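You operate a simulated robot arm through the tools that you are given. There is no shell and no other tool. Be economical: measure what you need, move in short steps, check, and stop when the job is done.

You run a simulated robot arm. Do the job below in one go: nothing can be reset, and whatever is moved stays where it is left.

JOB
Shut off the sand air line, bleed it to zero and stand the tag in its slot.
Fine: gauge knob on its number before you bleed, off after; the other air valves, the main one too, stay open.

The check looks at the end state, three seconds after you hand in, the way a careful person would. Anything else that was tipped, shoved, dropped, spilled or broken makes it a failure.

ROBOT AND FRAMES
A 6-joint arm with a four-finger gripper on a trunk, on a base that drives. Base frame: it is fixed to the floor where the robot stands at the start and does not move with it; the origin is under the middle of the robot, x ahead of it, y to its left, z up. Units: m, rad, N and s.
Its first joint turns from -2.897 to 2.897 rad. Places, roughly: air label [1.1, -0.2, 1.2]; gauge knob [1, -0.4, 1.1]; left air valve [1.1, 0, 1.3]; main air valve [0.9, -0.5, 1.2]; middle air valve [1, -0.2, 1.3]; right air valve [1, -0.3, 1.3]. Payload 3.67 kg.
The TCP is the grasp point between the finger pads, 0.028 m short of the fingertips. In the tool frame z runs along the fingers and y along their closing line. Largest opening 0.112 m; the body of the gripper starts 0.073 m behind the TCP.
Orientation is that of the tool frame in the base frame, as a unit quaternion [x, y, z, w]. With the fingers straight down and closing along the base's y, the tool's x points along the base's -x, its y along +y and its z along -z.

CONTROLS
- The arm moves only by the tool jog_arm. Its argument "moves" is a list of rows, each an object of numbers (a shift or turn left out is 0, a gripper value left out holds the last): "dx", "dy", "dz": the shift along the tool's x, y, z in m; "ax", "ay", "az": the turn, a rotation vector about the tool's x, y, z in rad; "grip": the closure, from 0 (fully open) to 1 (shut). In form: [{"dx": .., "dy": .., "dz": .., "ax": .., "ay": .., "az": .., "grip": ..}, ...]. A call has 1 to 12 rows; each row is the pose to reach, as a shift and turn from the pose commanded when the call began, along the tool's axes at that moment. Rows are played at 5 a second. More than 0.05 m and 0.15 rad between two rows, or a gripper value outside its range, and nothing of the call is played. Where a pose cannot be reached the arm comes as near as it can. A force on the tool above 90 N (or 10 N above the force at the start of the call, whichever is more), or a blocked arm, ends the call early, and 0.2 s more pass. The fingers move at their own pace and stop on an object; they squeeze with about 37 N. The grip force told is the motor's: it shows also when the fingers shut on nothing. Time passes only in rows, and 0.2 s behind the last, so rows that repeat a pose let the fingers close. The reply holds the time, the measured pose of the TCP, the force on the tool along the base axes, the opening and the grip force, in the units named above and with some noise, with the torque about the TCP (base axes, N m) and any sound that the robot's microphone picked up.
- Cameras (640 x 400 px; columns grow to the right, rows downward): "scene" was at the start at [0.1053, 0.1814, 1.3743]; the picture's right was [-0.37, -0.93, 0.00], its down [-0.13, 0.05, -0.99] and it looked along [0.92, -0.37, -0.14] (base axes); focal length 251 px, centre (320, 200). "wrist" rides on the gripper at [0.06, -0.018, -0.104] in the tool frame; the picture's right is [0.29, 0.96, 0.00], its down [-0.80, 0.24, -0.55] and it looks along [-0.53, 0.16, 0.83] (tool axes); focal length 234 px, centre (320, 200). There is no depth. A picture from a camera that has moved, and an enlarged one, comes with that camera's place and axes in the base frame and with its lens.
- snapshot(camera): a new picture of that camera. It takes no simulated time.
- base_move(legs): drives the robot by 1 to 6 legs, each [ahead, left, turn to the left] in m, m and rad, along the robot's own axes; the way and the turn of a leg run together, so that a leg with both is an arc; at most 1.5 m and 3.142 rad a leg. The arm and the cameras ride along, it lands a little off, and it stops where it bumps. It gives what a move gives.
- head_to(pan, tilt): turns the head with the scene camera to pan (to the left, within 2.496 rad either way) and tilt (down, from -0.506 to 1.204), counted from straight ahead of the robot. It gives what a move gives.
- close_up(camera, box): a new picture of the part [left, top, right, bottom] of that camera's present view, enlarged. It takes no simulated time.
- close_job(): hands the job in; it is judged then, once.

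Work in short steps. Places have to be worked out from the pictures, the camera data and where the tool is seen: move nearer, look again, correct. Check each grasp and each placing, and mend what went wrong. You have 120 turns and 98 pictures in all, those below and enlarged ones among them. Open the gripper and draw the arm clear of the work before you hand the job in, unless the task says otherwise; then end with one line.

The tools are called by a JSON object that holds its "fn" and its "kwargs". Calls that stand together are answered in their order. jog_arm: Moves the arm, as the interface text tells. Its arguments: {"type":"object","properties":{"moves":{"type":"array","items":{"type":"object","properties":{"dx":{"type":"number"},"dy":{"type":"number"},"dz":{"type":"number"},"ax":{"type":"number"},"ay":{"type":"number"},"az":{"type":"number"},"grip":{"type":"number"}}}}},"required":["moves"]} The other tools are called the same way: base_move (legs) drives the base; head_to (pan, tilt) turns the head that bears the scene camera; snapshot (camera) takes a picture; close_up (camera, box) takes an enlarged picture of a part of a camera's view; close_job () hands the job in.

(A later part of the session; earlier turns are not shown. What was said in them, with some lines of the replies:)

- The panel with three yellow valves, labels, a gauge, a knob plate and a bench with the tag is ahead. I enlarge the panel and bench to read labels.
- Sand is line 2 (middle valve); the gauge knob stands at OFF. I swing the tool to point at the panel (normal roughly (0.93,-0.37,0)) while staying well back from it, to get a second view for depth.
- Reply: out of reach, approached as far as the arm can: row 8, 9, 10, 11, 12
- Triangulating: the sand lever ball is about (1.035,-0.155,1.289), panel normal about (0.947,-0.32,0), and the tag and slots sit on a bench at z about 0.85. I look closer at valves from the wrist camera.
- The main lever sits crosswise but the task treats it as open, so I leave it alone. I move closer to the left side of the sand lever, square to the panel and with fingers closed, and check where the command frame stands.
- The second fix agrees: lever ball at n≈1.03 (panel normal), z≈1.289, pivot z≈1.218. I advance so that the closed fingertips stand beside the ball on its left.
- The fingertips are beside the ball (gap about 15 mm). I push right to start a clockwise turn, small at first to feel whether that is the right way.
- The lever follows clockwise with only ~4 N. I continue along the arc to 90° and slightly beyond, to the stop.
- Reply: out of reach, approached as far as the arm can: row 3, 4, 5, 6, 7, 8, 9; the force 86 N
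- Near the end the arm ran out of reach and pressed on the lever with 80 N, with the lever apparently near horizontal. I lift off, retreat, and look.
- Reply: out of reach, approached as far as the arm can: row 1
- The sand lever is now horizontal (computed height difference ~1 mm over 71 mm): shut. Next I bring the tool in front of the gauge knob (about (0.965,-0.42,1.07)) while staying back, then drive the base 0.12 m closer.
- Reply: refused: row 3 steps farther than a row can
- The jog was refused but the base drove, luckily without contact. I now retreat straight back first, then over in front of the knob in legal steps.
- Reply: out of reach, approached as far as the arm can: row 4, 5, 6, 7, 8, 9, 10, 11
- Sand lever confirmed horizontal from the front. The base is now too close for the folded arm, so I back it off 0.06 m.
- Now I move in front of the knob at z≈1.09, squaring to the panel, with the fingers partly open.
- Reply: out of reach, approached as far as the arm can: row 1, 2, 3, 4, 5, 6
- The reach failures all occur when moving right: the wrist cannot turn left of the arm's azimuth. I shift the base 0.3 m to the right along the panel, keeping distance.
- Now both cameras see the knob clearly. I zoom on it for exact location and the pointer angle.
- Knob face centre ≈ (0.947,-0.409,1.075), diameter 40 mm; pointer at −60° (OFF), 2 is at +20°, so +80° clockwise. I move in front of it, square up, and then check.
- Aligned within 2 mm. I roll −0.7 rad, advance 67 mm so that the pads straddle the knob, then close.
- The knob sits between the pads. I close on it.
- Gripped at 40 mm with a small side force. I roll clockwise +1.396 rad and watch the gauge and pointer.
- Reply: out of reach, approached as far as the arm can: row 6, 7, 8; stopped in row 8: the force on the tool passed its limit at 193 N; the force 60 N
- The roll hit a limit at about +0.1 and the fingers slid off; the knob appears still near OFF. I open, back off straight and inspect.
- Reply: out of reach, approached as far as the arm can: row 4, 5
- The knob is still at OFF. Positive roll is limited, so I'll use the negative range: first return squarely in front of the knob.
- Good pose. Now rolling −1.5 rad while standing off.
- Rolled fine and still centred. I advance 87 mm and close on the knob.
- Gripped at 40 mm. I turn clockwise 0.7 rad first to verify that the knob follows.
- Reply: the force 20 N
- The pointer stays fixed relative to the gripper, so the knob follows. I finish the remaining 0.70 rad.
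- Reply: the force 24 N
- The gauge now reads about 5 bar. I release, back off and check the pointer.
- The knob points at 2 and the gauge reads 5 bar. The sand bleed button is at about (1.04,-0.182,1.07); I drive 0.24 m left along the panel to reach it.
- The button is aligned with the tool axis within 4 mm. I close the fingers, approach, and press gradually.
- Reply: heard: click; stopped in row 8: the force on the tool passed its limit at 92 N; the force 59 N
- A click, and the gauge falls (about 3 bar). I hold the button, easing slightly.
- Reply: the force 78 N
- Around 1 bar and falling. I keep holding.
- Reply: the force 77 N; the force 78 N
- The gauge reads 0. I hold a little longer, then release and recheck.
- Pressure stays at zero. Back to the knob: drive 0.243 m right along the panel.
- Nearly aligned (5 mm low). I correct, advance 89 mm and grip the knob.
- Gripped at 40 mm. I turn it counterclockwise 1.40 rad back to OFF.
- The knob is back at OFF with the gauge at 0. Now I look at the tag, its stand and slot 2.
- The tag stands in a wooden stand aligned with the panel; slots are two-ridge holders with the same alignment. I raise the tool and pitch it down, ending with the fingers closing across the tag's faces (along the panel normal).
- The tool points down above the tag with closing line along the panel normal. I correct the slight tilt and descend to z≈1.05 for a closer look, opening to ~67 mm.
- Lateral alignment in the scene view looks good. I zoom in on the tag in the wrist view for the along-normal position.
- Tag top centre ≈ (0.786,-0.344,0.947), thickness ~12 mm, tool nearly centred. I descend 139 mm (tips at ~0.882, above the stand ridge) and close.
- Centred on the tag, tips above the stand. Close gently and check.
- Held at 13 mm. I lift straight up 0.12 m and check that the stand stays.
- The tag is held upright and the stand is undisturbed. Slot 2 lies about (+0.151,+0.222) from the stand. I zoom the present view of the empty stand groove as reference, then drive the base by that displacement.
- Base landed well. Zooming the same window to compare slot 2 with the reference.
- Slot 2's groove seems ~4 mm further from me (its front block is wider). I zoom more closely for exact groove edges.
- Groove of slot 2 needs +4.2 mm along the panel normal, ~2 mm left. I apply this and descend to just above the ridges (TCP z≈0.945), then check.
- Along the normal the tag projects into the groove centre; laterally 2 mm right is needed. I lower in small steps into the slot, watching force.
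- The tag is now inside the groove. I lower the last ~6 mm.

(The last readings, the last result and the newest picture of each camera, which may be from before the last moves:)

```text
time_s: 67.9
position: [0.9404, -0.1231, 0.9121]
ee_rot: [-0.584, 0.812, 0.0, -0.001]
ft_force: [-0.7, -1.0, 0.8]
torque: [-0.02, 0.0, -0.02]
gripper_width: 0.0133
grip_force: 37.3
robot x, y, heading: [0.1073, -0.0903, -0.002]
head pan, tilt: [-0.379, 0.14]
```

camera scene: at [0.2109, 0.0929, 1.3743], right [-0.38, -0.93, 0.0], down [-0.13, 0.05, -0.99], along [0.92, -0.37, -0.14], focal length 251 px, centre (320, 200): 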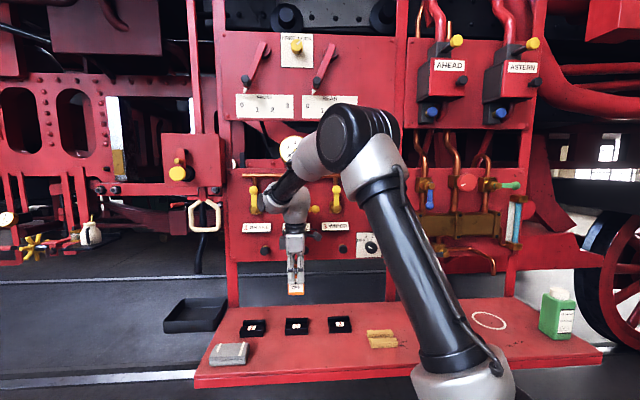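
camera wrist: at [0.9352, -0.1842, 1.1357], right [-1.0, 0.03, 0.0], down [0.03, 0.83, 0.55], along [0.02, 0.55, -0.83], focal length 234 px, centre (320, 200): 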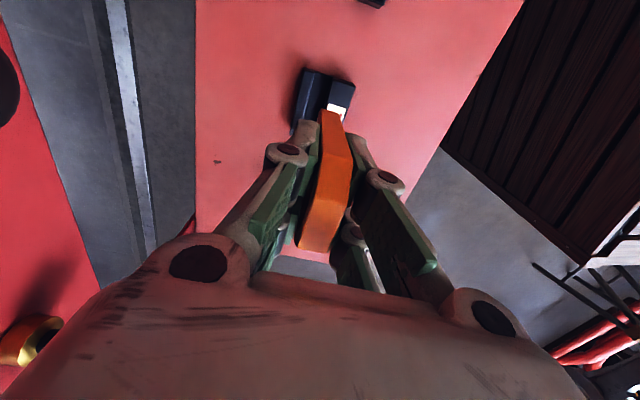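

Force is about to turn positive; I lower a little more until seated.

{"fn": "jog_arm", "kwargs": {"moves": [{"dz": 0.0015, "grip": 0.95}, {"dz": 0.003, "grip": 0.95}, {"dz": 0.003, "grip": 0.95}]}}

{"fn": "close_up", "kwargs": {"camera": "scene", "box": [260, 285, 340, 345]}}

```text
time_s: 68.7
position: [0.9434, -0.1231, 0.9111]
ee_rot: [-0.585, 0.811, -0.002, 0.002]
ft_force: [0.0, -1.9, 31.3]
torque: [0.01, 0.03, 0.04]
gripper_width: 0.0136
grip_force: 36.5
robot x, y, heading: [0.1042, -0.0872, -0.007]
head pan, tilt: [-0.379, 0.14]
```

```text
6.67 times, centred on (300, 315) of scene
camera zoom: at [0.2097, 0.0929, 1.3744], right [-0.38, -0.93, 0.0], down [-0.13, 0.05, -0.99], along [0.92, -0.37, -0.14], focal length 1673 px, centre (453, -567)
```

zoom: 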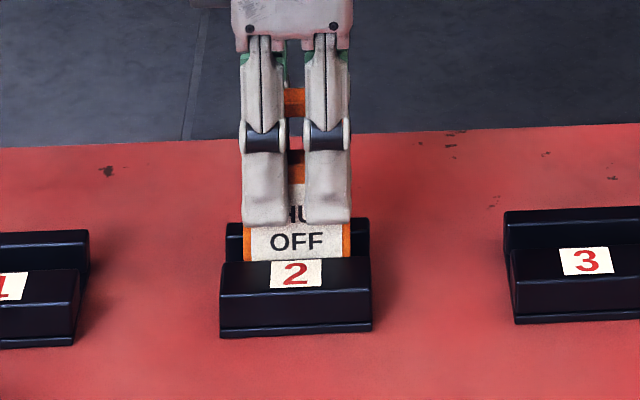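

Seated on the floor (31 N, same height as in the stand). I ease off 2 mm, open, and lift straight up.

{"fn": "jog_arm", "kwargs": {"moves": [{"dz": -0.0025, "grip": 0.95}, {"dz": -0.0025, "grip": 0.8}, {"dz": -0.0025, "grip": 0.6}, {"dz": -0.0025, "grip": 0.5}, {"dz": -0.0025, "grip": 0.5}]}}

{"fn": "snapshot", "kwargs": {"camera": "wrist"}}

```text
time_s: 69.9
position: [0.9413, -0.123, 0.912]
ee_rot: [-0.583, 0.812, 0.0, -0.001]
ft_force: [0.7, 0.5, -0.2]
torque: [-0.01, 0.0, -0.02]
gripper_width: 0.056
grip_force: 0.1
robot x, y, heading: [0.1053, -0.0866, -0.006]
head pan, tilt: [-0.379, 0.14]
```

```text
19 pictures are left
camera wrist: at [0.9391, -0.1857, 1.0171], right [-1.0, 0.03, 0.0], down [0.03, 0.83, 0.55], along [0.02, 0.55, -0.83], focal length 234 px, centre (320, 200)
```

wrist: 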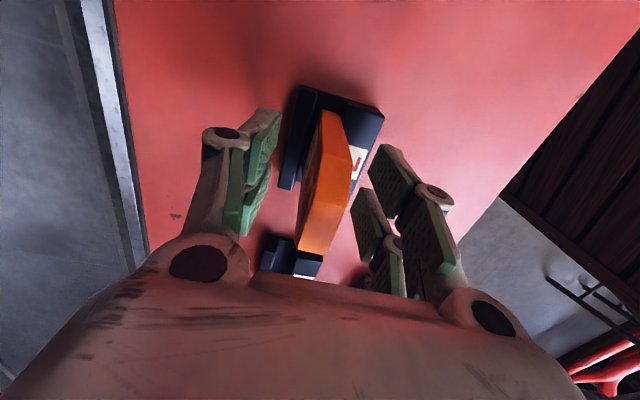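

The tag stands free between the open fingers. I lift straight up 0.25 m.

{"fn": "jog_arm", "kwargs": {"moves": [{"dz": -0.02, "grip": 0.5}, {"dz": -0.05, "grip": 0.5}, {"dz": -0.09, "grip": 0.5}, {"dz": -0.13, "grip": 0.5}, {"dz": -0.17, "grip": 0.5}, {"dz": -0.21, "grip": 0.3}, {"dz": -0.24, "grip": 0.0}, {"dz": -0.24, "grip": 0.0}]}}

{"fn": "snapshot", "kwargs": {"camera": "scene"}}

{"fn": "close_up", "kwargs": {"camera": "scene", "box": [260, 285, 340, 345]}}

```text
time_s: 71.7
position: [0.9425, -0.1226, 1.1521]
ee_rot: [-0.584, 0.812, 0.001, -0.001]
ft_force: [0.8, 0.1, 0.0]
torque: [0.03, -0.02, 0.01]
gripper_width: 0.1122
grip_force: 0.1
robot x, y, heading: [0.1046, -0.0886, -0.012]
head pan, tilt: [-0.379, 0.14]
```

```text
18 pictures are left
camera scene: at [0.2109, 0.0929, 1.3743], right [-0.38, -0.93, 0.0], down [-0.13, 0.05, -0.99], along [0.92, -0.37, -0.14], focal length 251 px, centre (320, 200)
```

scene: 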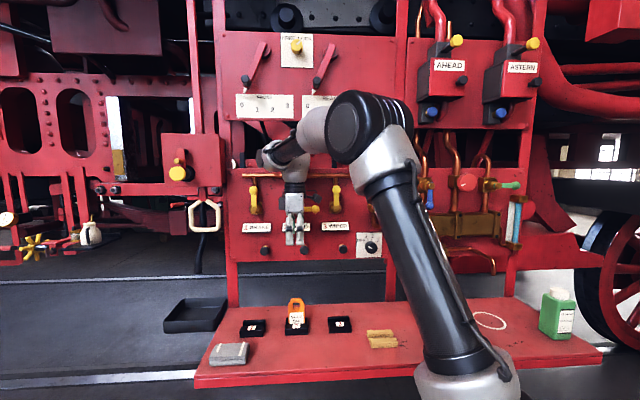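

```text
6.67 times, centred on (300, 315) of scene
camera zoom: at [0.2109, 0.0929, 1.3743], right [-0.38, -0.93, 0.0], down [-0.13, 0.05, -0.99], along [0.92, -0.37, -0.14], focal length 1673 px, centre (453, -567)
```

zoom: 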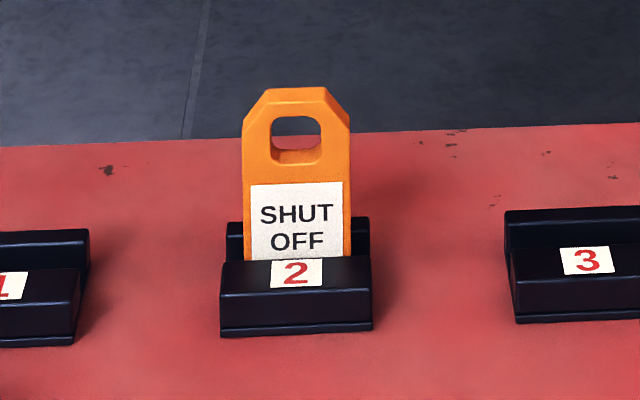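

The tag stands upright in slot 2. I drive back 0.3 m to draw the arm clear, and do a final inspection.

{"fn": "base_move", "kwargs": {"legs": [[-0.284, 0.097, 0]]}}

{"fn": "snapshot", "kwargs": {"camera": "scene"}}

{"fn": "close_up", "kwargs": {"camera": "scene", "box": [230, 130, 400, 330]}}

{"fn": "snapshot", "kwargs": {"camera": "wrist"}}

```text
time_s: 73.7
position: [0.6603, -0.0242, 1.1533]
ee_rot: [-0.585, 0.811, 0.0, -0.001]
ft_force: [0.2, 1.3, -1.0]
torque: [0.04, -0.04, 0.01]
gripper_width: 0.1122
grip_force: 0.1
robot x, y, heading: [-0.1807, 0.0075, -0.01]
head pan, tilt: [-0.379, 0.14]
```

```text
16 pictures are left
camera scene: at [-0.072, 0.19, 1.3743], right [-0.37, -0.93, 0.0], down [-0.13, 0.05, -0.99], along [0.92, -0.37, -0.14], focal length 251 px, centre (320, 200)
```

scene: 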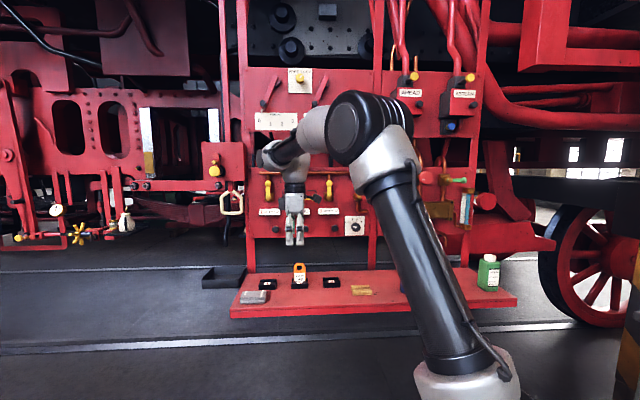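

```text
2.00 times, centred on (315, 230) of scene
camera zoom: at [-0.072, 0.19, 1.3743], right [-0.37, -0.93, 0.0], down [-0.13, 0.05, -0.99], along [0.92, -0.37, -0.14], focal length 502 px, centre (330, 140)
```

zoom: 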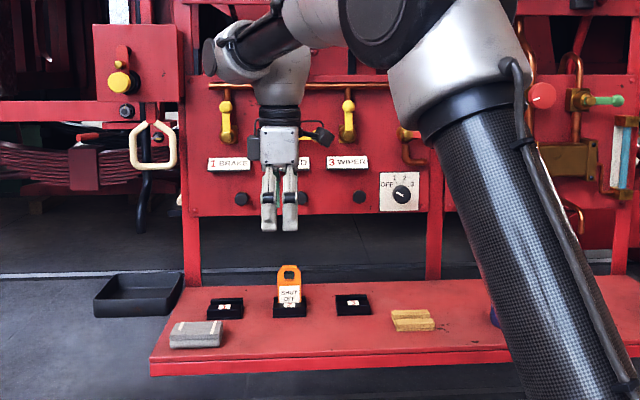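

```text
14 pictures are left
camera wrist: at [0.6576, -0.0867, 1.2572], right [-1.0, 0.03, 0.0], down [0.03, 0.83, 0.55], along [0.01, 0.55, -0.83], focal length 234 px, centre (320, 200)
```

wrist: 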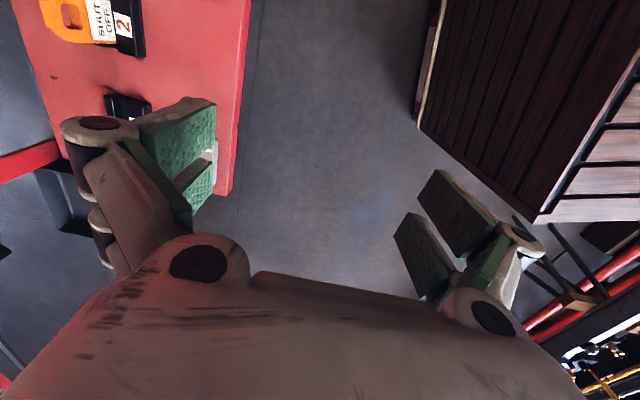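

Everything checks out: levers 1 and 3 and the main are as found, sand is shut, the knob is at OFF, the tag is in slot 2, and the other items are undisturbed. Handing in.

{"fn": "close_job", "kwargs": {}}

```text
The job is handed in.
```

The sand air line is shut off and bled to zero, the gauge knob is back at OFF, and the tag stands upright in slot 2. I left the brake, wiper and main valves untouched.
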